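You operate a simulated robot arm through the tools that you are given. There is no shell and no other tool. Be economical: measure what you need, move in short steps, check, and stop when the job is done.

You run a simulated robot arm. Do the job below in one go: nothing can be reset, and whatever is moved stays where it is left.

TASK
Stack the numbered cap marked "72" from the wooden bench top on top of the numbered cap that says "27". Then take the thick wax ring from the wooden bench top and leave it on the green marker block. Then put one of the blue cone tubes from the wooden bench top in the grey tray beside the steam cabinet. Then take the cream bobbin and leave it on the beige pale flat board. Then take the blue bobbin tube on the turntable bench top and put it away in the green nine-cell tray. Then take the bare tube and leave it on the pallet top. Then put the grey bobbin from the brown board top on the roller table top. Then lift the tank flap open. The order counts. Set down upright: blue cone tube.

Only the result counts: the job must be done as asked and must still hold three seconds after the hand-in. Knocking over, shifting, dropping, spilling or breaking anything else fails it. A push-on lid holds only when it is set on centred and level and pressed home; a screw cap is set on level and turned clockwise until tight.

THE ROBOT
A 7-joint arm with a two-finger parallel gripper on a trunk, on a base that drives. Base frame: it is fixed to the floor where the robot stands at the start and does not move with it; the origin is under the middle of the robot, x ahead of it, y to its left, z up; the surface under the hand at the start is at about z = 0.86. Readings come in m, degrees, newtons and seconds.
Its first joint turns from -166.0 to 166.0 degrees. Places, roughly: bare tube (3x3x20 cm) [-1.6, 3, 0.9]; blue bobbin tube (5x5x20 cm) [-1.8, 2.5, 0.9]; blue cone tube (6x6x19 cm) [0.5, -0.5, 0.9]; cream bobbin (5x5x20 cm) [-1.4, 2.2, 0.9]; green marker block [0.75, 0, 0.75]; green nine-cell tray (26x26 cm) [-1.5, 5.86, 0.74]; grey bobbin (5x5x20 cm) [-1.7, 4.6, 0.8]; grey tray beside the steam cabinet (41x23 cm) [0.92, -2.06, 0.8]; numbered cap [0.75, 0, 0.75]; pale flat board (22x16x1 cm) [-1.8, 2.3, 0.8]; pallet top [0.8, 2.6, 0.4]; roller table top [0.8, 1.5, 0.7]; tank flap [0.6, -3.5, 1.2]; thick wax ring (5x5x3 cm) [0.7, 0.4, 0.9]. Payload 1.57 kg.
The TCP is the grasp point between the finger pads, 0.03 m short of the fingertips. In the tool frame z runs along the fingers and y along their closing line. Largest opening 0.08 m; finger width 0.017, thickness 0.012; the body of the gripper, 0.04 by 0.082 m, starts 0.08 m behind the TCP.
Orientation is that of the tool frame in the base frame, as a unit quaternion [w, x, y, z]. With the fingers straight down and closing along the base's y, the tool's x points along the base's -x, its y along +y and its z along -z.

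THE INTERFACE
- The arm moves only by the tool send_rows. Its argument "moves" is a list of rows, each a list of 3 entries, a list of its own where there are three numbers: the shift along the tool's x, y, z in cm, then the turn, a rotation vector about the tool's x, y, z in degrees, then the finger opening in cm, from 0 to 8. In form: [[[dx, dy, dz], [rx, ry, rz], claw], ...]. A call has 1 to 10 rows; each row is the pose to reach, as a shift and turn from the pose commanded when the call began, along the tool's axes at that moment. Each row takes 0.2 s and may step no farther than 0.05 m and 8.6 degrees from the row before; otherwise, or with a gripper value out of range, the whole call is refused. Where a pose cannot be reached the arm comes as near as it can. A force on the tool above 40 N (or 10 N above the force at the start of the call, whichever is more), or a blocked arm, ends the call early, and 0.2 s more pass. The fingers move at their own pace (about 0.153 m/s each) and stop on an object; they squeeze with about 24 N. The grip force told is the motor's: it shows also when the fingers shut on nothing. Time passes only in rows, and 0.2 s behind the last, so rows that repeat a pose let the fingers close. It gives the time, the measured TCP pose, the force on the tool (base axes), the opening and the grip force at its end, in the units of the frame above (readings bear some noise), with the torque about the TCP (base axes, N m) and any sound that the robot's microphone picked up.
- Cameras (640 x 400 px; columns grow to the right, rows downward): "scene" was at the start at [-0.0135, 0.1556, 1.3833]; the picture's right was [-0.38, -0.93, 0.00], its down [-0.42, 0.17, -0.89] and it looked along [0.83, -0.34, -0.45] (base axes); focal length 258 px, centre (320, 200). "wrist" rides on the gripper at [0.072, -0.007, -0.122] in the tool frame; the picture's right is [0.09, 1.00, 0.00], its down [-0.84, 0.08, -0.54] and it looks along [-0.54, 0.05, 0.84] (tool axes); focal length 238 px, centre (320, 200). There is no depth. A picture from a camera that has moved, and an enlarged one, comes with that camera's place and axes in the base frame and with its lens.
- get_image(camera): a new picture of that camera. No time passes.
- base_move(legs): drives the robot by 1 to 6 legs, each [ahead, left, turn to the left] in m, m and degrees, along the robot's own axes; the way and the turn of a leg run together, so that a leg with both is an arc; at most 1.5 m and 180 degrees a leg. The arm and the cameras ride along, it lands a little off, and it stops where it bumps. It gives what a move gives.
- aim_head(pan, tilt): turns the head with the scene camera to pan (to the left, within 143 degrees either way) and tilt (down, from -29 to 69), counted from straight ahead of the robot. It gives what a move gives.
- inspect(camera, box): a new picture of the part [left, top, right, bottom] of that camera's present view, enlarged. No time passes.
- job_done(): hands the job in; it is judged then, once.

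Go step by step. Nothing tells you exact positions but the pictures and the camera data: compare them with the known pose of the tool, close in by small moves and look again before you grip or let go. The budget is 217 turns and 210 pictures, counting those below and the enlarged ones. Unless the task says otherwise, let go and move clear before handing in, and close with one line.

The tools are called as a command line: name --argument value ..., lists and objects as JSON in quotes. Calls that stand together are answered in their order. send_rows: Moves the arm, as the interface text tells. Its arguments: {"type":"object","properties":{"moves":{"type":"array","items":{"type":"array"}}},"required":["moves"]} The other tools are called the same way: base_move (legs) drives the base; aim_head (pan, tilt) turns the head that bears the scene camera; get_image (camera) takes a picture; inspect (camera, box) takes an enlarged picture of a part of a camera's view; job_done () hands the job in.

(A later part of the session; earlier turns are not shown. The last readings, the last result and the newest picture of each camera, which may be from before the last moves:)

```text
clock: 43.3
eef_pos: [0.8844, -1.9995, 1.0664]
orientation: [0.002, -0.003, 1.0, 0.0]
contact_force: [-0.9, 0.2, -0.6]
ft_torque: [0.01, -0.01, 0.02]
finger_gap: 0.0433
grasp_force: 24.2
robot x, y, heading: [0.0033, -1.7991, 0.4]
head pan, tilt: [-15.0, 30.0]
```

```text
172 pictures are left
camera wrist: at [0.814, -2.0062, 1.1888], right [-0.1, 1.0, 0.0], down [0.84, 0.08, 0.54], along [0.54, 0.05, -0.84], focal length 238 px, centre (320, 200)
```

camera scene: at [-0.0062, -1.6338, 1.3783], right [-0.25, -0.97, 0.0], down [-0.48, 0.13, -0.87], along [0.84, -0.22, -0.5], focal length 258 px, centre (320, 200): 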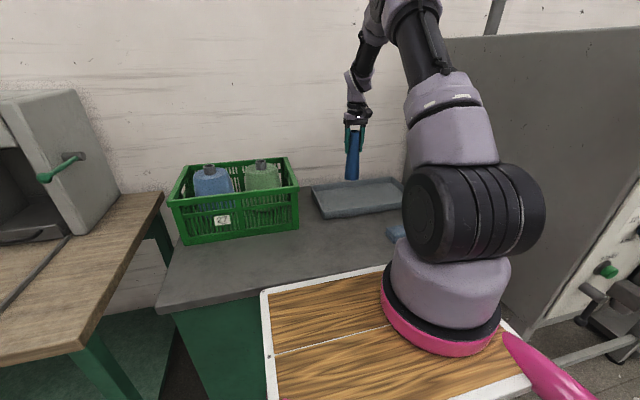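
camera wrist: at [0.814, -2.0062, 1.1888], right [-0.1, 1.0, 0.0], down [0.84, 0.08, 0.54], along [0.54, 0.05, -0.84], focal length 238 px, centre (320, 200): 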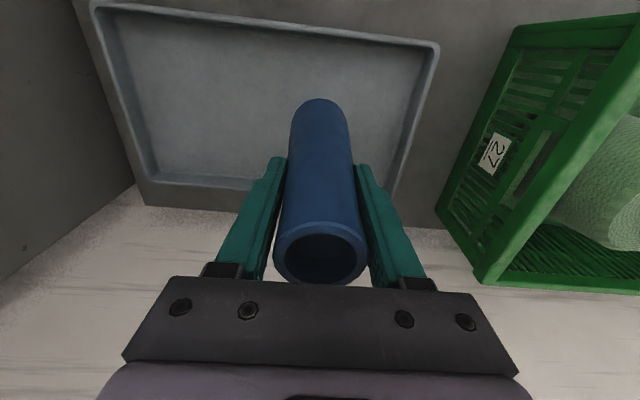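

The tube is over the tray interior. Lowering toward the floor of the tray.

send_rows --moves '[[[0, 0, 4], [0, 0, 0], 3], [[0, 0, 8], [0, 0, 0], 3], [[0, 0, 9.5], [0, 0, 0], 3], [[0, 0, 9.5], [0, 0, 0], 3]]'

inspect --camera "scene" --box '[290, 120, 430, 230]'

get_image --camera "wrist"

```text
clock: 44.3
eef_pos: [0.8852, -2.0001, 0.9703]
orientation: [0.0, -0.004, 1.0, 0.0]
contact_force: [0.0, 0.5, -1.0]
ft_torque: [0.0, -0.02, 0.01]
finger_gap: 0.0432
grasp_force: 23.8
robot x, y, heading: [0.006, -1.8018, 0.1]
head pan, tilt: [-15.0, 30.0]
```

```text
3.64 times, centred on (360, 175) of scene
camera zoom: at [-0.006, -1.6338, 1.3783], right [-0.25, -0.97, 0.0], down [-0.48, 0.13, -0.87], along [0.84, -0.22, -0.5], focal length 937 px, centre (174, 291)
```

zoom: 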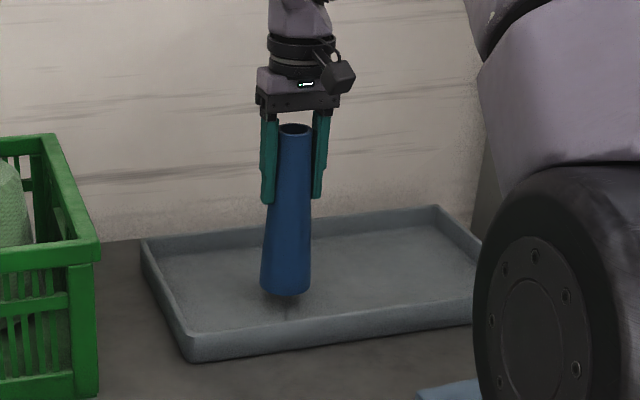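

```text
170 pictures are left
camera wrist: at [0.8138, -2.0061, 1.0936], right [-0.1, 1.0, 0.0], down [0.84, 0.08, 0.54], along [0.54, 0.05, -0.84], focal length 238 px, centre (320, 200)
```

wrist: 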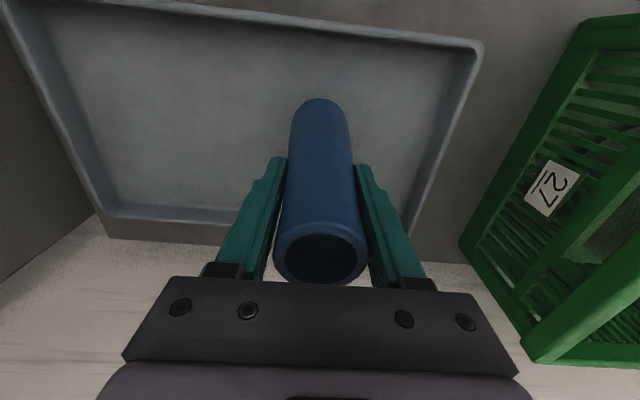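

send_rows --moves '[[[0, 0, 0.5], [0, 0, 0], 3], [[0, 0, 1.0], [0, 0, 0], 3], [[0, 0, 1.4], [0, 0, 0], 3], [[0, 0, 1.4], [0, 0, 0], 3]]'

inspect --camera "scene" --box '[310, 150, 390, 220]'

```text
clock: 45.3
eef_pos: [0.8853, -2.0002, 0.9567]
orientation: [0.001, -0.004, 1.0, 0.001]
contact_force: [0.1, 0.9, -0.3]
ft_torque: [0.03, 0.01, -0.03]
finger_gap: 0.0432
grasp_force: 23.5
robot x, y, heading: [0.0037, -1.8009, 0.4]
head pan, tilt: [-15.0, 30.0]
```

```text
5.71 times, centred on (350, 185) of scene
camera zoom: at [-0.0059, -1.6338, 1.3783], right [-0.25, -0.97, 0.0], down [-0.48, 0.13, -0.87], along [0.84, -0.22, -0.5], focal length 1472 px, centre (149, 286)
```

zoom: 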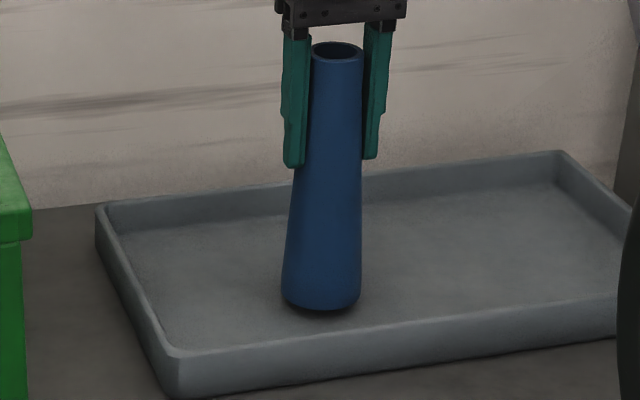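

send_rows --moves '[[[0, 0, 0.2], [0, 0, 0], 3], [[0, 0, 0.4], [0, 0, 0], 3], [[0, 0, 0.6], [0, 0, 0], 3], [[0, 0, 0.6], [0, 0, 0], 3]]'

inspect --camera "scene" --box '[310, 150, 390, 220]'

```text
clock: 46.3
eef_pos: [0.8833, -2.0007, 0.9499]
orientation: [0.0, -0.003, 1.0, 0.0]
contact_force: [0.0, 0.2, -0.9]
ft_torque: [-0.01, 0.01, 0.0]
finger_gap: 0.0433
grasp_force: 23.4
robot x, y, heading: [0.008, -1.802, 0.5]
head pan, tilt: [-15.0, 30.0]
```

```text
5.71 times, centred on (350, 185) of scene
camera zoom: at [-0.0059, -1.6338, 1.3783], right [-0.25, -0.97, 0.0], down [-0.48, 0.13, -0.87], along [0.84, -0.22, -0.5], focal length 1472 px, centre (149, 286)
```

zoom: 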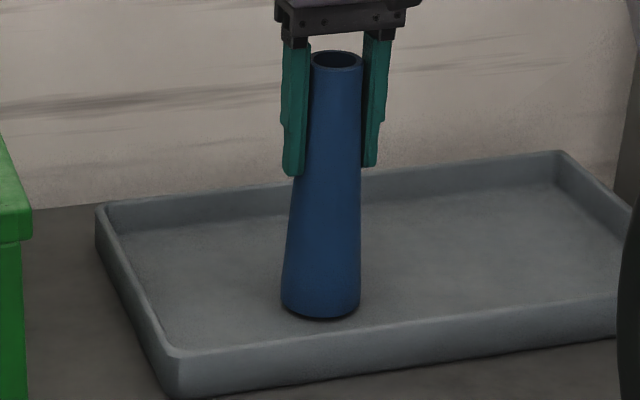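

send_rows --moves '[[[0, 0, 0.2], [0, 0, 0], 3], [[0, 0, 0.4], [0, 0, 0], 3], [[0, 0, 0.4], [0, 0, 0], 3]]'

inspect --camera "scene" --box '[310, 150, 390, 220]'

```text
clock: 47.1
eef_pos: [0.8841, -1.9997, 0.9469]
orientation: [0.0, -0.004, 1.0, -0.001]
contact_force: [-0.7, 0.5, -0.2]
ft_torque: [0.03, 0.0, 0.03]
finger_gap: 0.0433
grasp_force: 23.8
robot x, y, heading: [0.0056, -1.8024, 0.5]
head pan, tilt: [-15.0, 30.0]
```

```text
5.71 times, centred on (350, 185) of scene
camera zoom: at [-0.0059, -1.6338, 1.3783], right [-0.25, -0.97, 0.0], down [-0.48, 0.13, -0.87], along [0.84, -0.22, -0.5], focal length 1472 px, centre (149, 286)
```

zoom: 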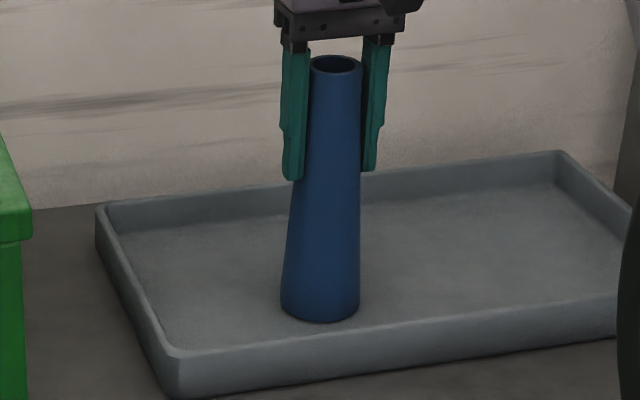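

send_rows --moves '[[[0, 0, 0.2], [0, 0, 0], 3], [[0, 0, 0.3], [0, 0, 0], 3], [[0, 0, 0.3], [0, 0, 0], 3]]'

```text
clock: 47.9
eef_pos: [0.8848, -1.9996, 0.945]
orientation: [0.001, -0.003, 1.0, 0.0]
contact_force: [-0.9, -0.3, 9.1]
ft_torque: [0.09, 0.26, 0.0]
finger_gap: 0.0431
grasp_force: 23.6
robot x, y, heading: [0.007, -1.8006, 0.4]
head pan, tilt: [-15.0, 30.0]
```

Contact with the tray floor. Releasing and going straight up.

send_rows --moves '[[[0, 0, 0], [0, 0, 0], 6], [[0, 0, 0], [0, 0, 0], 8], [[0, 0, -3], [0, 0, 0], 8], [[0, 0, -8], [0, 0, 0], 8], [[0, 0, -13], [0, 0, 0], 8], [[0, 0, -18], [0, 0, 0], 8], [[0, 0, -23], [0, 0, 0], 8], [[4, 0, -26], [0, 0, 0], 8], [[9, 0, -28], [0, 0, 0], 8], [[13.5, 0, -30], [0, 0, 0], 8]]'

get_image --camera "scene"

```text
refused: row 9 steps farther than a row can; nothing moved
```

```text
166 pictures are left
camera scene: at [-0.0063, -1.6338, 1.3783], right [-0.25, -0.97, 0.0], down [-0.48, 0.13, -0.87], along [0.84, -0.22, -0.5], focal length 258 px, centre (320, 200)
```

scene: 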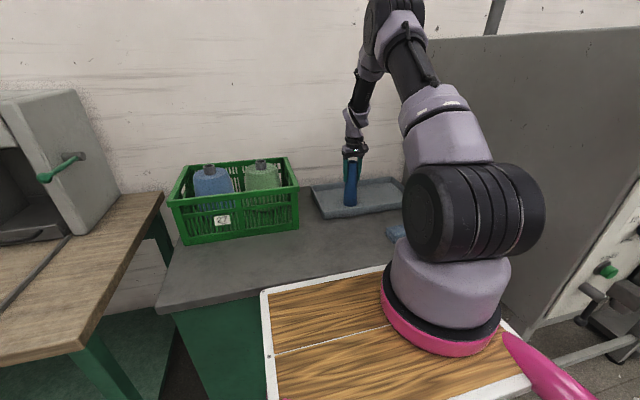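

send_rows --moves '[[[0, 0, 0], [0, 0, 0], 6], [[0, 0, 0], [0, 0, 0], 8], [[0, 0, -3], [0, 0, 0], 8], [[0, 0, -8], [0, 0, 0], 8], [[0, 0, -13], [0, 0, 0], 8], [[0, 0, -18], [0, 0, 0], 8], [[0, 0, -23], [0, 0, 0], 8], [[3.5, 0, -26], [0, 0, 0], 8], [[8, 0, -28], [0, 0, 0], 8], [[12, 0, -30], [0, 0, 0], 8]]'

get_image --camera "scene"

```text
clock: 50.1
eef_pos: [0.7651, -2.0021, 1.2438]
orientation: [-0.001, -0.003, 1.0, 0.0]
contact_force: [0.2, -1.0, -0.8]
ft_torque: [0.03, 0.07, 0.02]
finger_gap: 0.0801
grasp_force: 0.0
robot x, y, heading: [0.0051, -1.8035, 0.2]
head pan, tilt: [-15.0, 30.0]
```

```text
165 pictures are left
camera scene: at [-0.0052, -1.6339, 1.3783], right [-0.25, -0.97, 0.0], down [-0.48, 0.13, -0.87], along [0.84, -0.22, -0.5], focal length 258 px, centre (320, 200)
```

scene: 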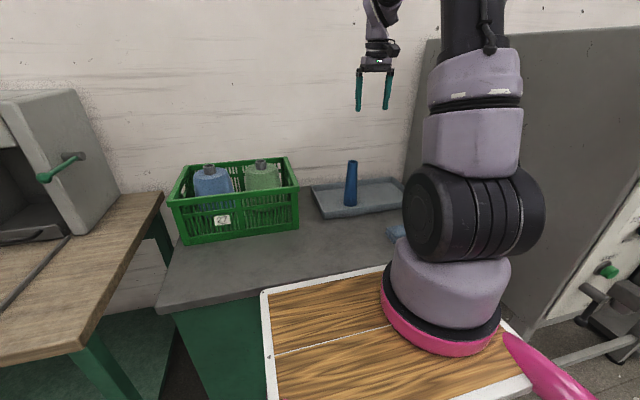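

The tube stands upright in the tray. Retracting the arm, then looking around to plan the drive to the cream bobbin near (-1.4,2.2).

send_rows --moves '[[[4, 2, 0], [0, 0, 0], 8], [[8, 5, 0], [0, 0, 0], 8], [[12, 9, 0], [0, 0, 0], 8], [[16, 12, 0], [0, 0, 0], 8], [[20, 15, 0], [0, 0, 0], 8], [[22, 18, 0], [0, 0, 0], 8]]'

aim_head --pan 90 --tilt 15

get_image --camera "scene"

aim_head --pan 138 --tilt 15

get_image --camera "scene"

```text
refused: row 3 steps farther than a row can; nothing moved
```

```text
clock: 51.9
eef_pos: [0.7651, -2.0021, 1.2443]
orientation: [-0.001, -0.003, 1.0, -0.001]
contact_force: [-0.1, -0.2, 0.0]
ft_torque: [-0.02, -0.01, 0.01]
finger_gap: 0.0799
grasp_force: 0.1
robot x, y, heading: [0.0067, -1.8019, 0.5]
head pan, tilt: [90.0, 15.0]
```

```text
164 pictures are left
camera scene: at [-0.094, -1.5176, 1.4025], right [1.0, 0.01, 0.0], down [0.0, -0.26, -0.97], along [-0.01, 0.97, -0.26], focal length 258 px, centre (320, 200)
```

scene: 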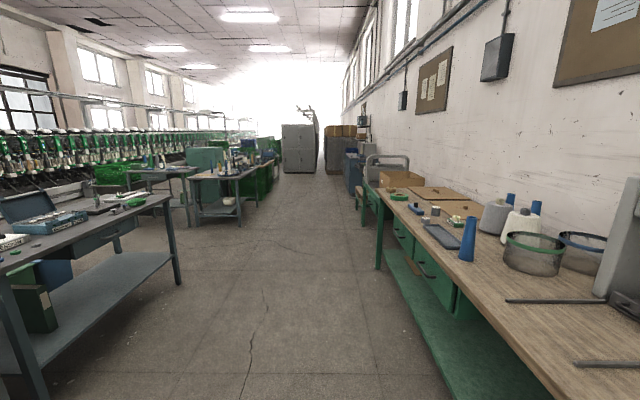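

```text
clock: 53.1
eef_pos: [0.7643, -2.0013, 1.2432]
orientation: [0.0, -0.004, 1.0, 0.0]
contact_force: [-0.2, -0.2, 0.6]
ft_torque: [0.02, 0.01, -0.02]
finger_gap: 0.0796
grasp_force: 0.1
robot x, y, heading: [0.0071, -1.8012, 0.3]
head pan, tilt: [138.0, 15.0]
```

```text
163 pictures are left
camera scene: at [-0.1632, -1.549, 1.4025], right [0.66, 0.75, 0.0], down [0.19, -0.17, -0.97], along [-0.72, 0.64, -0.26], focal length 258 px, centre (320, 200)
```

scene: 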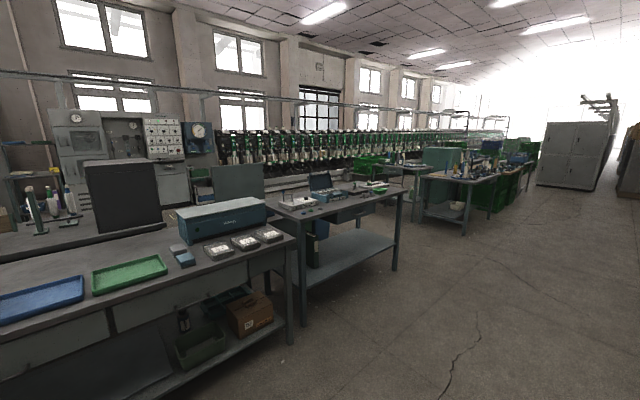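

The aisle runs between x≈0.45 and x≈−1.4; the turntable bench is on the far side at y≈2.1–3.7. I'll retract the arm, back off, turn left and drive up the aisle.

send_rows --moves '[[[4, 2, 0], [0, 0, 0], 4], [[8, 4, 0], [0, 0, 0], 4], [[12, 6, 0], [0, 0, 0], 4], [[16, 8, 0], [0, 0, 0], 4], [[20, 10, 0], [0, 0, 0], 4], [[21, 14, 0], [0, 0, 0], 4], [[21, 18, 0], [0, 0, 0], 4]]'

base_move --legs '[[-0.5, 0, 0], [0, 0, 90], [1.5, 0, 0], [1.5, 0, 0], [0.6, 0, 0]]'

aim_head --pan 60 --tilt 25

get_image --camera "scene"

```text
clock: 54.7
eef_pos: [0.5529, -1.8217, 1.2437]
orientation: [0.001, -0.003, 1.0, 0.0]
contact_force: [0.3, 0.0, 0.3]
ft_torque: [-0.02, -0.02, 0.02]
finger_gap: 0.0401
grasp_force: 0.1
robot x, y, heading: [0.0045, -1.7971, 0.6]
head pan, tilt: [138.0, 15.0]
```

```text
clock: 78.5
eef_pos: [-0.5233, 2.3429, 1.2449]
orientation: [0.0, 0.714, -0.7, 0.001]
contact_force: [0.2, 0.6, -0.2]
ft_torque: [-0.01, -0.01, -0.03]
finger_gap: 0.04
grasp_force: 0.1
robot x, y, heading: [-0.5407, 1.7952, 91.1]
head pan, tilt: [138.0, 15.0]
```

```text
clock: 80.0
eef_pos: [-0.5233, 2.3443, 1.2438]
orientation: [0.0, 0.715, -0.7, -0.001]
contact_force: [0.1, -0.5, 0.4]
ft_torque: [-0.04, 0.03, -0.02]
finger_gap: 0.04
grasp_force: 0.0
robot x, y, heading: [-0.5412, 1.7955, 91.1]
head pan, tilt: [60.0, 25.0]
```

```text
162 pictures are left
camera scene: at [-0.8045, 1.7363, 1.3863], right [0.48, 0.88, 0.0], down [0.37, -0.2, -0.91], along [-0.79, 0.44, -0.42], focal length 258 px, centre (320, 200)
```

scene: 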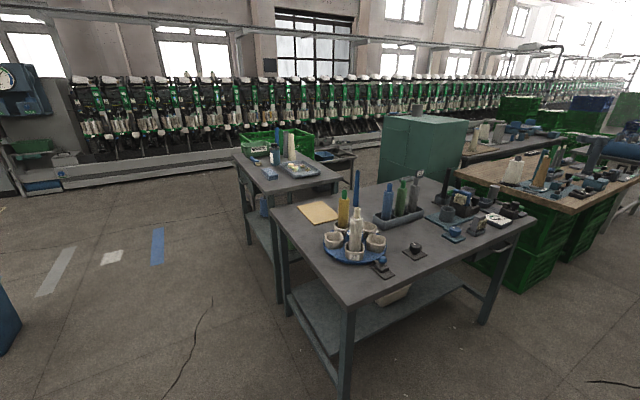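

I see the turntable bench with turntable, board and bobbin stands. Zooming in.

inspect --camera "scene" --box '[270, 155, 550, 310]'

```text
2.29 times, centred on (410, 232) of scene
camera zoom: at [-0.8045, 1.7363, 1.3863], right [0.48, 0.88, 0.0], down [0.37, -0.2, -0.91], along [-0.79, 0.44, -0.42], focal length 589 px, centre (114, 126)
```

zoom: 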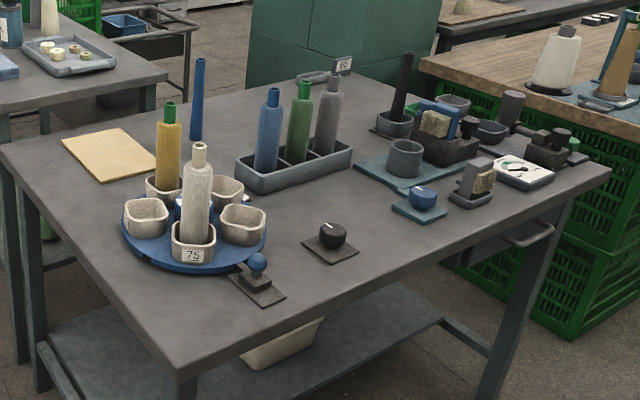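

Cream bobbin stands in cup "75" near (-1.405,2.22); the pale board is at (-1.78,2.27). I'll approach from the table's near end (south), standing about (-1.5,1.6) facing +y.

base_move --legs '[[-0.2, 0, -1], [0, 0.96, 0]]'

aim_head --pan 0 --tilt 40

get_image --camera "scene"

get_image --camera "wrist"

```text
clock: 86.2
eef_pos: [-1.4725, 2.1368, 1.2441]
orientation: [0.0, 0.709, -0.705, 0.0]
contact_force: [-0.6, -0.3, 0.4]
ft_torque: [0.02, 0.01, -0.01]
finger_gap: 0.0401
grasp_force: 0.1
robot x, y, heading: [-1.494, 1.5886, 90.3]
head pan, tilt: [60.0, 25.0]
```

```text
clock: 87.5
eef_pos: [-1.4717, 2.1385, 1.243]
orientation: [-0.001, 0.709, -0.705, 0.0]
contact_force: [0.0, -0.4, 0.5]
ft_torque: [0.0, 0.02, 0.0]
finger_gap: 0.04
grasp_force: 0.1
robot x, y, heading: [-1.4951, 1.5935, 90.4]
head pan, tilt: [0.0, 40.0]
```

```text
160 pictures are left
camera scene: at [-1.6826, 1.5749, 1.3629], right [1.0, 0.01, 0.0], down [0.0, -0.64, -0.77], along [0.0, 0.77, -0.64], focal length 258 px, centre (320, 200)
```

scene: 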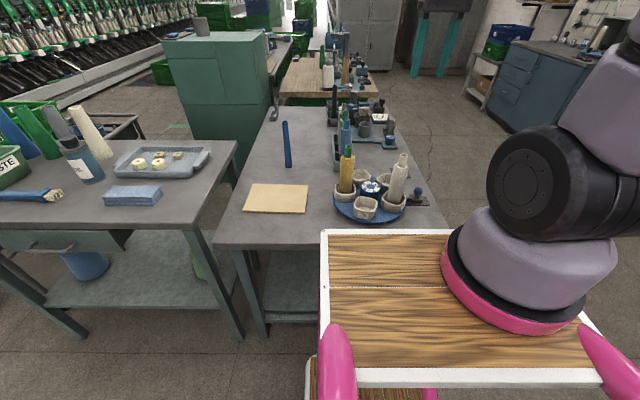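

```text
159 pictures are left
camera wrist: at [-1.464, 2.0678, 1.3669], right [-1.0, -0.1, 0.0], down [-0.08, 0.84, 0.54], along [-0.05, 0.54, -0.84], focal length 238 px, centre (320, 200)
```

wrist: 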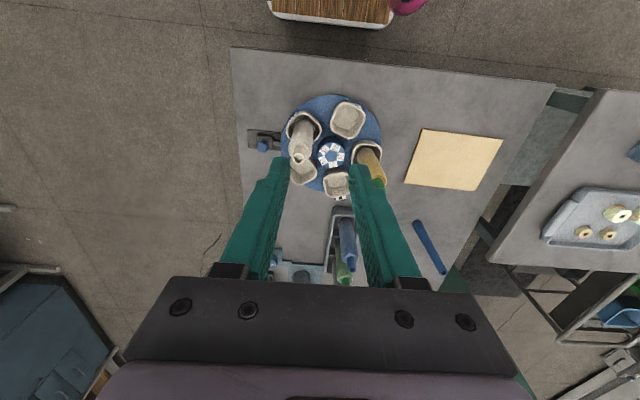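

Cream bobbin top is about (-1.443,2.21). Moving above it with the fingers open.

send_rows --moves '[[[-3.5, -1.5, 2], [0, 0, 0], 8], [[-7, -2.8, 4], [0, 0, 0], 8], [[-7, -2.8, 8], [0, 0, 0], 8], [[-7, -2.8, 8], [0, 0, 0], 8]]'

get_image --camera "wrist"

inspect --camera "scene" --box '[320, 90, 440, 240]'

```text
clock: 88.5
eef_pos: [-1.4431, 2.2074, 1.1636]
orientation: [0.0, 0.709, -0.705, 0.0]
contact_force: [-0.6, 0.1, 0.4]
ft_torque: [0.0, 0.0, -0.04]
finger_gap: 0.0799
grasp_force: 0.1
robot x, y, heading: [-1.4955, 1.5896, 90.1]
head pan, tilt: [0.0, 40.0]
```

```text
158 pictures are left
camera wrist: at [-1.4354, 2.1377, 1.2865], right [-1.0, -0.1, 0.0], down [-0.08, 0.84, 0.54], along [-0.05, 0.54, -0.84], focal length 238 px, centre (320, 200)
```

wrist: 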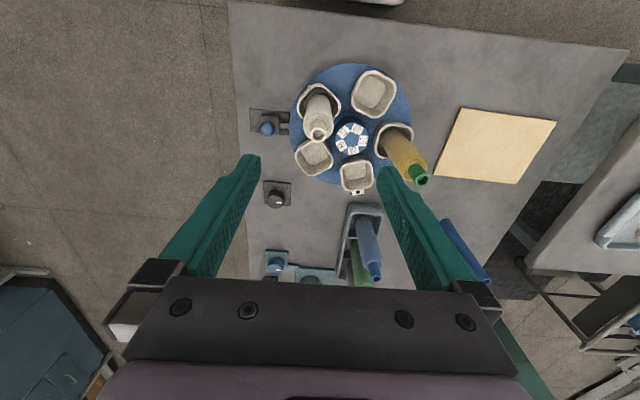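

```text
2.67 times, centred on (380, 165) of scene
camera zoom: at [-1.6826, 1.5748, 1.3629], right [1.0, 0.01, 0.0], down [0.0, -0.64, -0.77], along [0.0, 0.77, -0.64], focal length 687 px, centre (160, 293)
```

zoom: 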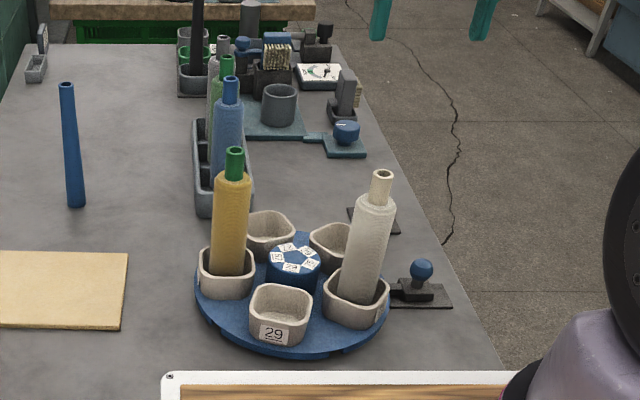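

Top of the bobbin is at about (-1.44,2.227,0.99). Descending to just above it.

send_rows --moves '[[[-2, -0.3, 4], [0, 0, 0], 8], [[-2, -0.3, 8], [0, 0, 0], 8], [[-2, -0.3, 11], [0, 0, 0], 8], [[-2, -0.3, 11], [0, 0, 0], 8]]'

get_image --camera "wrist"

inspect --camera "scene" --box '[320, 90, 440, 240]'

```text
clock: 89.5
eef_pos: [-1.4424, 2.228, 1.0546]
orientation: [0.0, 0.709, -0.705, 0.0]
contact_force: [-0.1, 0.2, -0.2]
ft_torque: [-0.01, -0.02, 0.01]
finger_gap: 0.0801
grasp_force: 0.1
robot x, y, heading: [-1.4936, 1.5878, 90.3]
head pan, tilt: [0.0, 40.0]
```

```text
156 pictures are left
camera wrist: at [-1.4348, 2.158, 1.1766], right [-1.0, -0.1, 0.0], down [-0.08, 0.84, 0.54], along [-0.05, 0.54, -0.84], focal length 238 px, centre (320, 200)
```

wrist: 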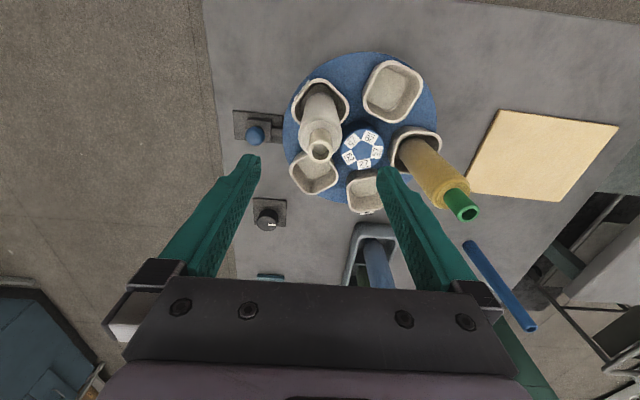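

```text
2.67 times, centred on (380, 165) of scene
camera zoom: at [-1.6826, 1.5748, 1.3629], right [1.0, 0.01, 0.0], down [0.0, -0.64, -0.77], along [0.0, 0.77, -0.64], focal length 687 px, centre (160, 293)
```

zoom: 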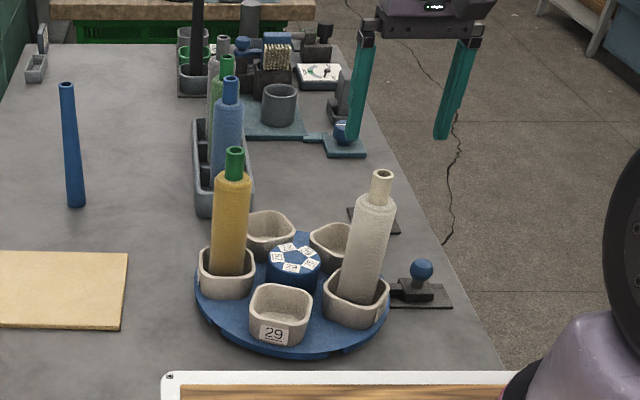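

Aligned. Descending around the bobbin and gripping it.

send_rows --moves '[[[-0.6, 0, 4], [0, 0, 0], 8], [[-0.6, 0, 8], [0, 0, 0], 8], [[-0.6, 0, 12], [0, 0, 0], 8], [[-0.6, 0, 12], [0, 0, 0], 8]]'

get_image --camera "wrist"

inspect --camera "scene" --box '[320, 90, 440, 240]'

```text
clock: 90.5
eef_pos: [-1.4407, 2.2348, 0.9342]
orientation: [0.001, 0.708, -0.706, 0.001]
contact_force: [0.1, 0.5, 0.5]
ft_torque: [0.02, -0.01, -0.02]
finger_gap: 0.0799
grasp_force: 0.1
robot x, y, heading: [-1.4966, 1.5904, 90.0]
head pan, tilt: [0.0, 40.0]
```

```text
154 pictures are left
camera wrist: at [-1.433, 2.1641, 1.0571], right [-1.0, -0.1, 0.0], down [-0.08, 0.84, 0.54], along [-0.05, 0.54, -0.84], focal length 238 px, centre (320, 200)
```

wrist: 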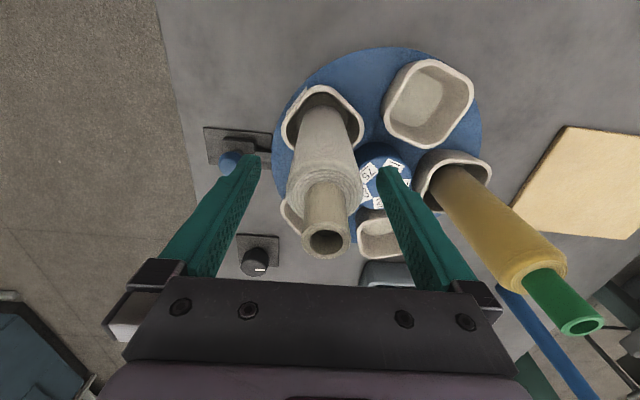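

```text
2.67 times, centred on (380, 165) of scene
camera zoom: at [-1.6826, 1.5748, 1.3629], right [1.0, 0.01, 0.0], down [0.0, -0.64, -0.77], along [0.0, 0.77, -0.64], focal length 687 px, centre (160, 293)
```

zoom: 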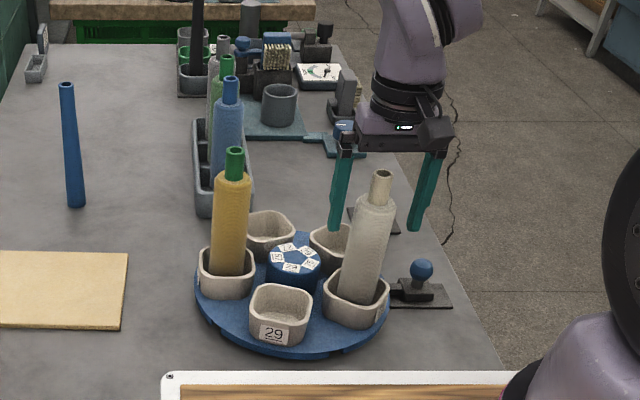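

The bobbin is a few mm to the image right of the finger midline; shifting 0.4 cm and closing.

send_rows --moves '[[[0, 0.35, 0.4], [0, 0, 0], 8], [[0, 0.35, 0.4], [0, 0, 0], 6.5], [[0, 0.35, 0.4], [0, 0, 0], 5], [[0, 0.35, 0.4], [0, 0, 0], 3.5], [[0, 0.35, 0.4], [0, 0, 0], 2.5], [[0, 0.35, 0.4], [0, 0, 0], 2.5]]'

get_image --camera "wrist"

inspect --camera "scene" --box '[320, 90, 440, 240]'

```text
clock: 91.9
eef_pos: [-1.4441, 2.2352, 0.9304]
orientation: [0.0, 0.709, -0.705, 0.0]
contact_force: [-0.6, -0.1, -0.2]
ft_torque: [-0.01, -0.03, 0.01]
finger_gap: 0.0459
grasp_force: 24.0
robot x, y, heading: [-1.4949, 1.5876, 90.3]
head pan, tilt: [0.0, 40.0]
```

```text
152 pictures are left
camera wrist: at [-1.4366, 2.1642, 1.0533], right [-1.0, -0.1, 0.0], down [-0.08, 0.84, 0.54], along [-0.05, 0.54, -0.84], focal length 238 px, centre (320, 200)
```

wrist: 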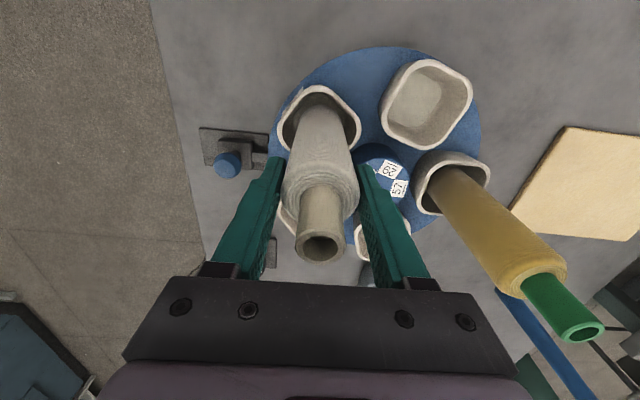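

```text
2.67 times, centred on (380, 165) of scene
camera zoom: at [-1.6826, 1.575, 1.3629], right [1.0, 0.01, 0.0], down [0.0, -0.64, -0.77], along [0.0, 0.77, -0.64], focal length 687 px, centre (160, 293)
```

zoom: 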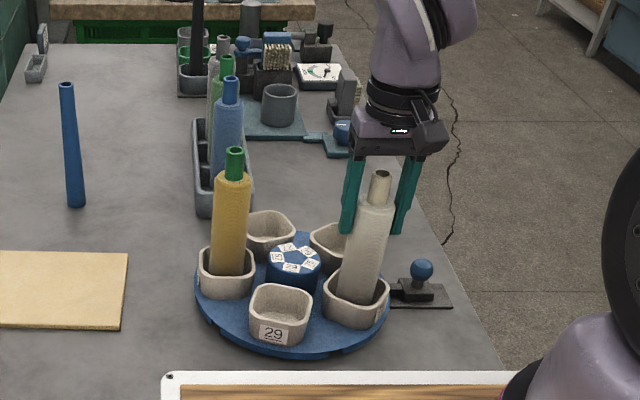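

Gripped. Lifting straight out of the cup.

send_rows --moves '[[[0, 0, -2], [0, 0, 0], 2.5], [[0, 0, -4], [0, 0, 0], 2.5], [[0, 0, -7], [0, 0, 0], 2.5], [[0, 0, -11], [0, 0, 0], 2.5], [[0, 0, -15], [0, 0, 0], 2.5], [[0, 0, -19], [0, 0, 0], 2.5], [[0, 0, -23], [0, 0, 0], 2.5], [[0, 0, -26], [0, 0, 0], 2.5]]'

get_image --camera "wrist"

get_image --camera "scene"

```text
clock: 93.7
eef_pos: [-1.4448, 2.2343, 1.1918]
orientation: [0.001, 0.709, -0.705, 0.0]
contact_force: [0.2, 0.3, -1.9]
ft_torque: [-0.02, -0.01, -0.02]
finger_gap: 0.0459
grasp_force: 24.0
robot x, y, heading: [-1.4985, 1.5927, 90.3]
head pan, tilt: [0.0, 40.0]
```

```text
150 pictures are left
camera wrist: at [-1.4367, 2.1642, 1.313], right [-1.0, -0.1, 0.0], down [-0.08, 0.84, 0.54], along [-0.05, 0.54, -0.84], focal length 238 px, centre (320, 200)
```

wrist: 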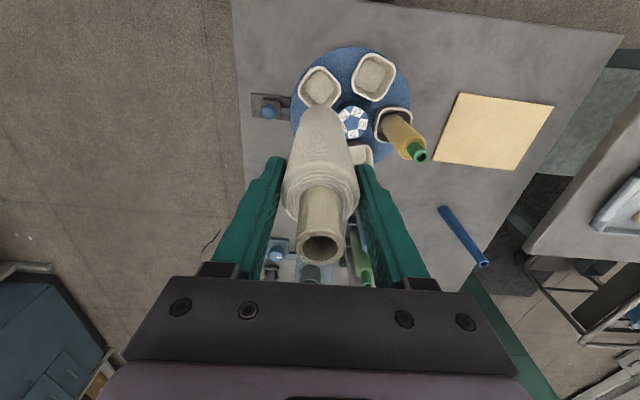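

```text
149 pictures are left
camera scene: at [-1.6826, 1.5753, 1.3629], right [1.0, 0.01, 0.0], down [0.0, -0.64, -0.77], along [0.0, 0.77, -0.64], focal length 258 px, centre (320, 200)
```

scene: 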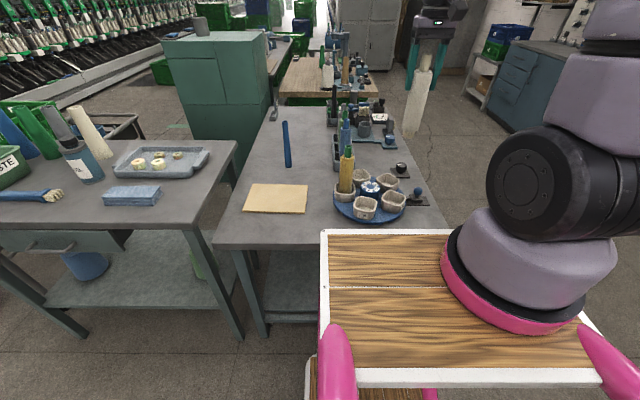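

The board is centred near (-1.834,2.282,0.786). Carrying the bobbin there at height.

send_rows --moves '[[[0, 4.5, -1], [0, 0, 0], 2.5], [[-1, 9, -1], [0, 0, 0], 2.5], [[-1, 13.5, -1], [0, 0, 0], 2.5], [[-2, 18, -1], [0, 0, 0], 2.5], [[-2, 22.5, -1], [0, 0, 0], 2.5], [[-3, 27, -1], [0, 0, 0], 2.5], [[-4, 31.5, -1], [0, 0, 0], 2.5], [[-4.8, 35.8, -1], [0, 0, 0], 2.5], [[-4.8, 38.8, 2], [0, 0, 0], 2.5], [[-4.8, 38.8, 6], [0, 0, 0], 2.5]]'

get_image --camera "wrist"

get_image --camera "scene"

```text
clock: 95.9
eef_pos: [-1.8351, 2.2805, 1.1304]
orientation: [0.0, 0.709, -0.705, 0.0]
contact_force: [0.3, -0.5, 0.4]
ft_torque: [0.03, 0.02, 0.0]
finger_gap: 0.0457
grasp_force: 24.0
robot x, y, heading: [-1.4926, 1.5905, 90.6]
head pan, tilt: [0.0, 40.0]
```

```text
148 pictures are left
camera wrist: at [-1.8261, 2.2095, 1.2528], right [-1.0, -0.1, 0.0], down [-0.08, 0.84, 0.54], along [-0.05, 0.54, -0.84], focal length 238 px, centre (320, 200)
```

wrist: 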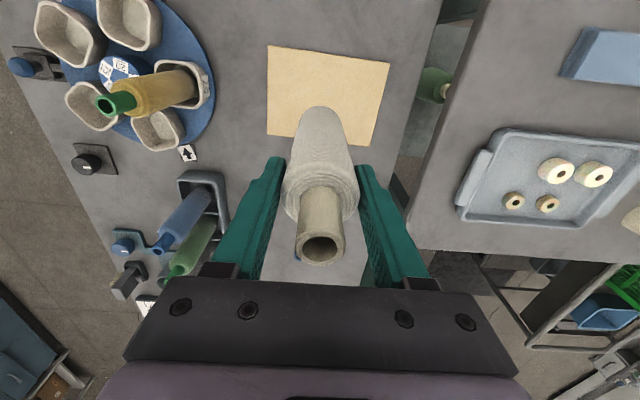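

```text
147 pictures are left
camera scene: at [-1.6824, 1.5747, 1.3629], right [1.0, 0.01, 0.0], down [0.0, -0.64, -0.77], along [0.0, 0.77, -0.64], focal length 258 px, centre (320, 200)
```

scene: 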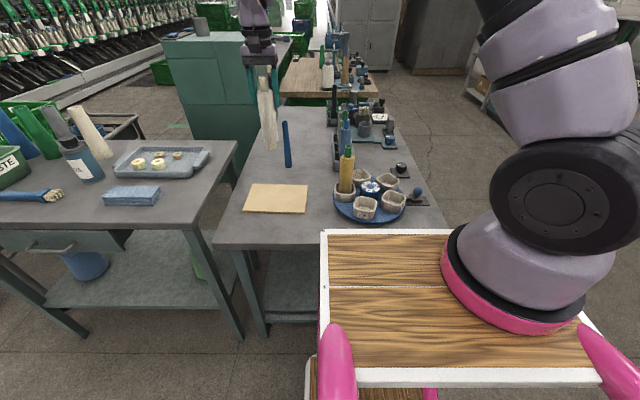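

Centred over the board. Lowering most of the way.

send_rows --moves '[[[0, 0.5, 4], [0, 0, 0], 2.5], [[0, 0.5, 8], [0, 0, 0], 2.5], [[0, 0.5, 12], [0, 0, 0], 2.5], [[0, 0.5, 16], [0, 0, 0], 2.5], [[0, 0.5, 17], [0, 0, 0], 2.5], [[0, 0.5, 17], [0, 0, 0], 2.5]]'

inspect --camera "scene" --box '[220, 110, 340, 230]'

get_image --camera "wrist"

```text
clock: 97.3
eef_pos: [-1.8387, 2.2797, 0.9598]
orientation: [0.0, 0.708, -0.706, 0.001]
contact_force: [0.2, -0.2, -1.6]
ft_torque: [-0.02, 0.02, -0.01]
finger_gap: 0.0455
grasp_force: 24.1
robot x, y, heading: [-1.4976, 1.5883, 90.3]
head pan, tilt: [0.0, 40.0]
```

```text
3.33 times, centred on (280, 170) of scene
camera zoom: at [-1.6826, 1.5749, 1.3629], right [1.0, 0.01, 0.0], down [0.0, -0.64, -0.77], along [0.0, 0.77, -0.64], focal length 859 px, centre (453, 300)
```

zoom: 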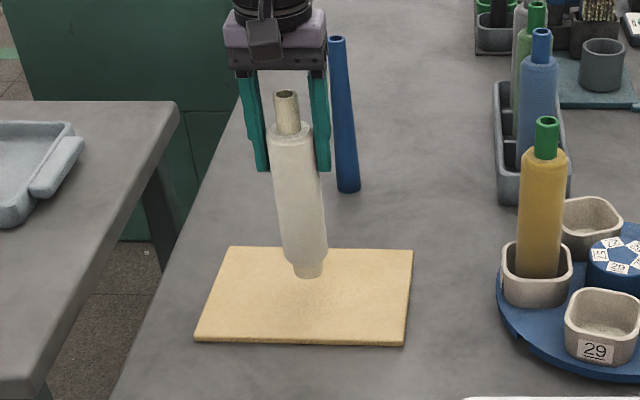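

```text
145 pictures are left
camera wrist: at [-1.8306, 2.2098, 1.0823], right [-1.0, -0.1, 0.0], down [-0.08, 0.84, 0.54], along [-0.05, 0.54, -0.84], focal length 238 px, centre (320, 200)
```

wrist: 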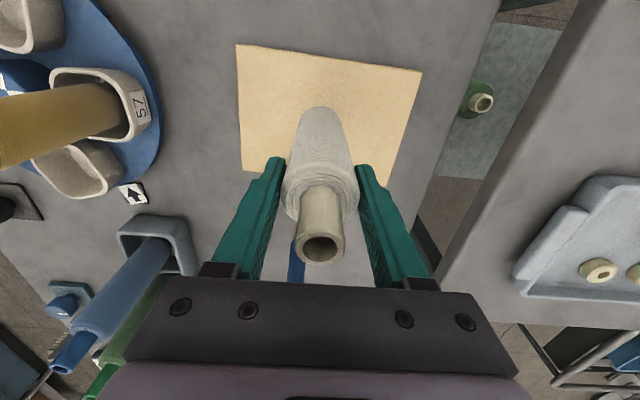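

The bobbin hangs vertical over the board. Lowering slowly until contact.

send_rows --moves '[[[0, 0, 0.5], [0, 0, 0], 2.5], [[0, 0, 1], [0, 0, 0], 2.5], [[0, 0, 1.4], [0, 0, 0], 2.5], [[0, 0, 1.4], [0, 0, 0], 2.5]]'

inspect --camera "scene" --box '[240, 160, 320, 220]'

```text
clock: 98.3
eef_pos: [-1.8384, 2.2799, 0.9462]
orientation: [0.0, 0.709, -0.705, 0.0]
contact_force: [-0.5, -0.7, -1.7]
ft_torque: [-0.04, 0.02, 0.01]
finger_gap: 0.0455
grasp_force: 23.8
robot x, y, heading: [-1.4933, 1.5908, 90.3]
head pan, tilt: [0.0, 40.0]
```

```text
6.67 times, centred on (280, 190) of scene
camera zoom: at [-1.6827, 1.575, 1.3629], right [1.0, 0.01, 0.0], down [0.0, -0.64, -0.77], along [0.0, 0.77, -0.64], focal length 1718 px, centre (587, 267)
```

zoom: 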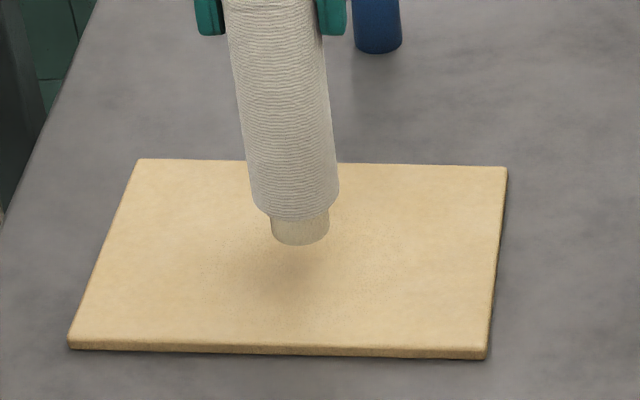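

send_rows --moves '[[[0, 0, 0.4], [0, 0, 0], 2.5], [[0, 0, 0.7], [0, 0, 0], 2.5], [[0, 0, 1.0], [0, 0, 0], 2.5], [[0, 0, 1.0], [0, 0, 0], 2.5]]'

inspect --camera "scene" --box '[240, 160, 320, 220]'

```text
clock: 99.3
eef_pos: [-1.8377, 2.2809, 0.9349]
orientation: [0.0, 0.709, -0.705, 0.0]
contact_force: [-0.2, 1.3, -1.6]
ft_torque: [0.01, 0.01, 0.0]
finger_gap: 0.0459
grasp_force: 23.7
robot x, y, heading: [-1.497, 1.5914, 90.3]
head pan, tilt: [0.0, 40.0]
```

```text
6.67 times, centred on (280, 190) of scene
camera zoom: at [-1.6827, 1.575, 1.3629], right [1.0, 0.01, 0.0], down [0.0, -0.64, -0.77], along [0.0, 0.77, -0.64], focal length 1718 px, centre (587, 267)
```

zoom: 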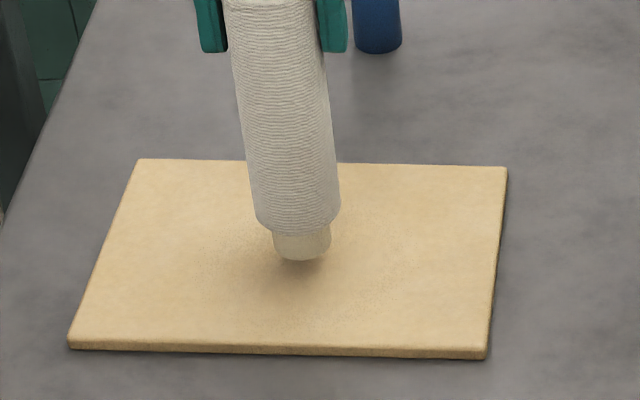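

send_rows --moves '[[[0, 0, 0.3], [0, 0, 0], 2.5], [[0, 0, 0.6], [0, 0, 0], 2.5], [[0, 0, 0.8], [0, 0, 0], 2.5], [[0, 0, 0.8], [0, 0, 0], 2.5]]'

inspect --camera "scene" --box '[240, 160, 320, 220]'

```text
clock: 100.3
eef_pos: [-1.8383, 2.2799, 0.9283]
orientation: [0.0, 0.709, -0.705, 0.001]
contact_force: [-0.5, 1.1, -0.7]
ft_torque: [0.0, 0.01, 0.04]
finger_gap: 0.0457
grasp_force: 24.0
robot x, y, heading: [-1.494, 1.5902, 90.1]
head pan, tilt: [0.0, 40.0]
```

```text
6.67 times, centred on (280, 190) of scene
camera zoom: at [-1.6827, 1.575, 1.3629], right [1.0, 0.01, 0.0], down [0.0, -0.64, -0.77], along [0.0, 0.77, -0.64], focal length 1718 px, centre (587, 267)
```

zoom: 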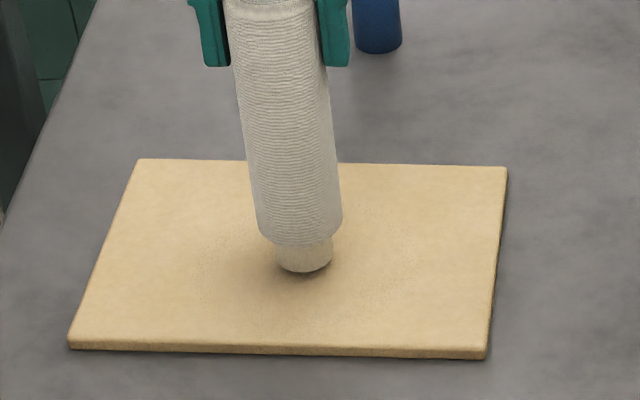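

send_rows --moves '[[[0, 0, 0.2], [0, 0, 0], 2.5], [[0, 0, 0.4], [0, 0, 0], 2.5], [[0, 0, 0.5], [0, 0, 0], 2.5], [[0, 0, 0.5], [0, 0, 0], 2.5]]'

inspect --camera "scene" --box '[240, 160, 320, 220]'

```text
clock: 101.3
eef_pos: [-1.838, 2.2815, 0.9219]
orientation: [-0.001, 0.709, -0.705, 0.0]
contact_force: [0.4, 0.3, -1.2]
ft_torque: [-0.03, 0.0, 0.0]
finger_gap: 0.0457
grasp_force: 24.3
robot x, y, heading: [-1.4949, 1.5945, 90.4]
head pan, tilt: [0.0, 40.0]
```

```text
6.67 times, centred on (280, 190) of scene
camera zoom: at [-1.6827, 1.575, 1.3629], right [1.0, 0.01, 0.0], down [0.0, -0.64, -0.77], along [0.0, 0.77, -0.64], focal length 1718 px, centre (587, 267)
```

zoom: 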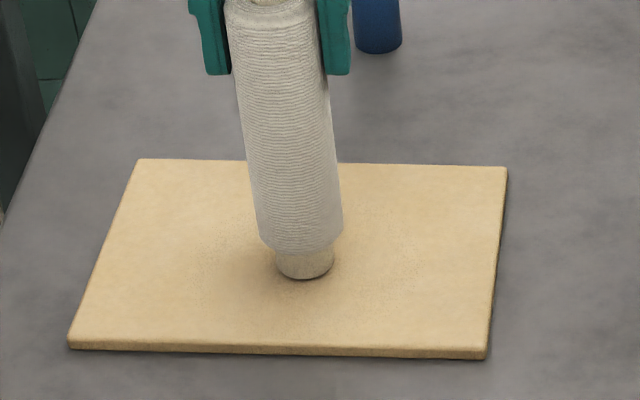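

Very near contact; a few more millimetres.

send_rows --moves '[[[0, 0, 0.15], [0, 0, 0], 2.5], [[0, 0, 0.3], [0, 0, 0], 2.5], [[0, 0, 0.3], [0, 0, 0], 2.5]]'

inspect --camera "scene" --box '[240, 160, 320, 220]'

```text
clock: 102.1
eef_pos: [-1.8389, 2.2801, 0.9216]
orientation: [0.0, 0.709, -0.705, 0.0]
contact_force: [1.4, -1.1, 6.0]
ft_torque: [-0.13, -0.28, 0.03]
finger_gap: 0.0454
grasp_force: 23.9
robot x, y, heading: [-1.494, 1.589, 90.3]
head pan, tilt: [0.0, 40.0]
```

```text
6.67 times, centred on (280, 190) of scene
camera zoom: at [-1.6825, 1.5747, 1.3629], right [1.0, 0.01, 0.0], down [0.0, -0.64, -0.77], along [0.0, 0.77, -0.64], focal length 1718 px, centre (587, 267)
```

zoom: 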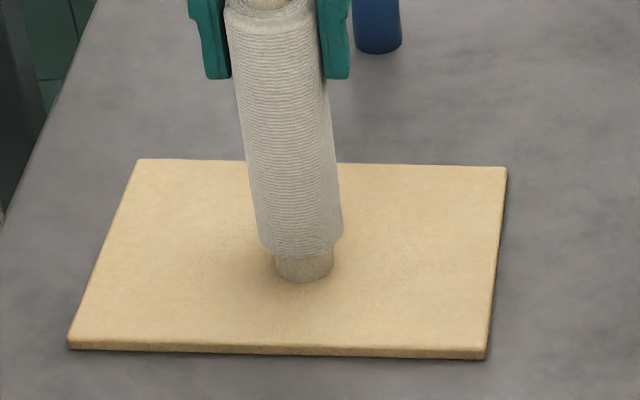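

Contact at 6 N. Easing slightly and opening the fingers.

send_rows --moves '[[[0, 0, 0.2], [0, 0, 0], 4.7], [[0, 0, 0.2], [0, 0, 0], 5.2], [[0, 0, 0.2], [0, 0, 0], 6], [[0, 0, 0.2], [0, 0, 0], 8], [[0, 0, 0.2], [0, 0, 0], 8]]'

get_image --camera "scene"

get_image --camera "wrist"

```text
clock: 103.3
eef_pos: [-1.8379, 2.2802, 0.9178]
orientation: [0.001, 0.708, -0.706, 0.0]
contact_force: [0.1, -0.5, -0.6]
ft_torque: [-0.02, 0.0, 0.02]
finger_gap: 0.0802
grasp_force: 0.1
robot x, y, heading: [-1.4955, 1.5893, 90.2]
head pan, tilt: [0.0, 40.0]
```

```text
139 pictures are left
camera scene: at [-1.6827, 1.5749, 1.3629], right [1.0, 0.01, 0.0], down [0.0, -0.64, -0.77], along [0.0, 0.77, -0.64], focal length 258 px, centre (320, 200)
```

scene: 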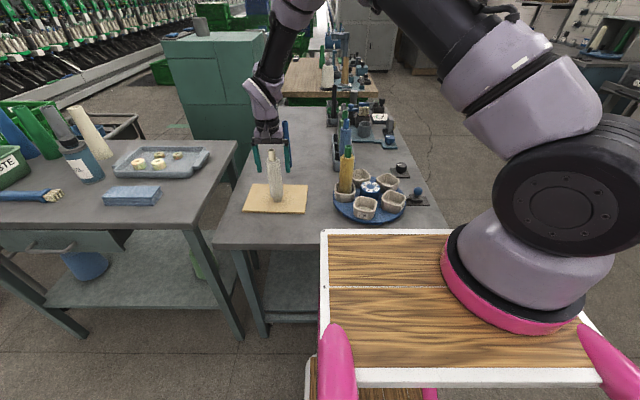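

```text
138 pictures are left
camera wrist: at [-1.8302, 2.21, 1.0409], right [-1.0, -0.1, 0.0], down [-0.08, 0.84, 0.54], along [-0.05, 0.54, -0.84], focal length 238 px, centre (320, 200)
```

wrist: 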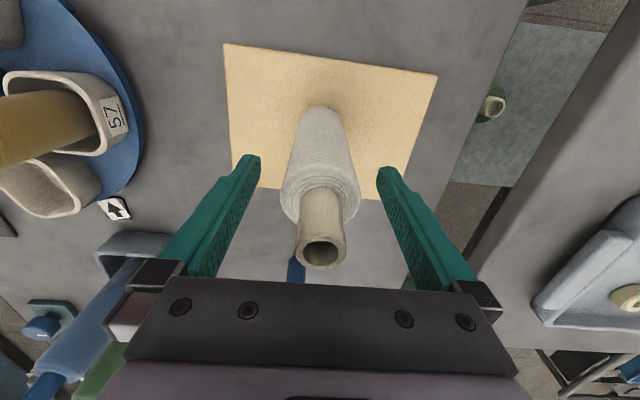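

It stands on the board. Rising straight up and looking at the thin blue tube and the trough bobbins.

send_rows --moves '[[[0, 0, -4], [0, 0, 0], 8], [[0, 0, -9], [0, 0, 0], 8], [[0, 0, -14], [0, 0, 0], 8], [[0, 0, -19], [0, 0, 0], 8], [[0, 0, -24], [0, 0, 0], 8], [[0, 0, -27], [0, 0, 0], 8], [[-4, -3, -27], [0, 0, 0], 8], [[-8, -6, -27], [0, 0, 0], 8]]'

get_image --camera "wrist"

inspect --camera "scene" --box '[230, 90, 440, 230]'

```text
clock: 105.1
eef_pos: [-1.7799, 2.3615, 1.1887]
orientation: [0.0, 0.71, -0.705, -0.001]
contact_force: [-0.1, -0.4, 1.0]
ft_torque: [0.05, -0.06, -0.04]
finger_gap: 0.08
grasp_force: 0.1
robot x, y, heading: [-1.4931, 1.5859, 90.1]
head pan, tilt: [0.0, 40.0]
```

```text
137 pictures are left
camera wrist: at [-1.7715, 2.2895, 1.3111], right [-0.99, -0.1, 0.0], down [-0.08, 0.84, 0.54], along [-0.05, 0.54, -0.84], focal length 238 px, centre (320, 200)
```

wrist: 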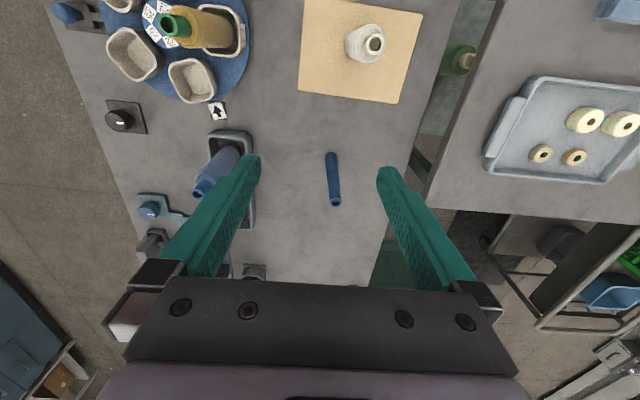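

```text
2.86 times, centred on (335, 160) of scene
camera zoom: at [-1.683, 1.5742, 1.3629], right [1.0, 0.01, 0.0], down [0.0, -0.64, -0.77], along [0.0, 0.77, -0.64], focal length 736 px, centre (277, 314)
```

zoom: 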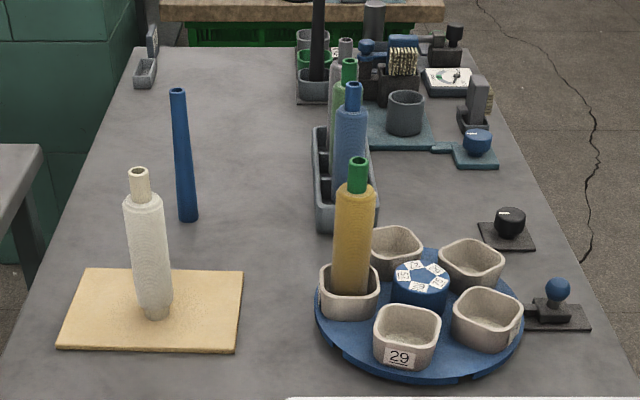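

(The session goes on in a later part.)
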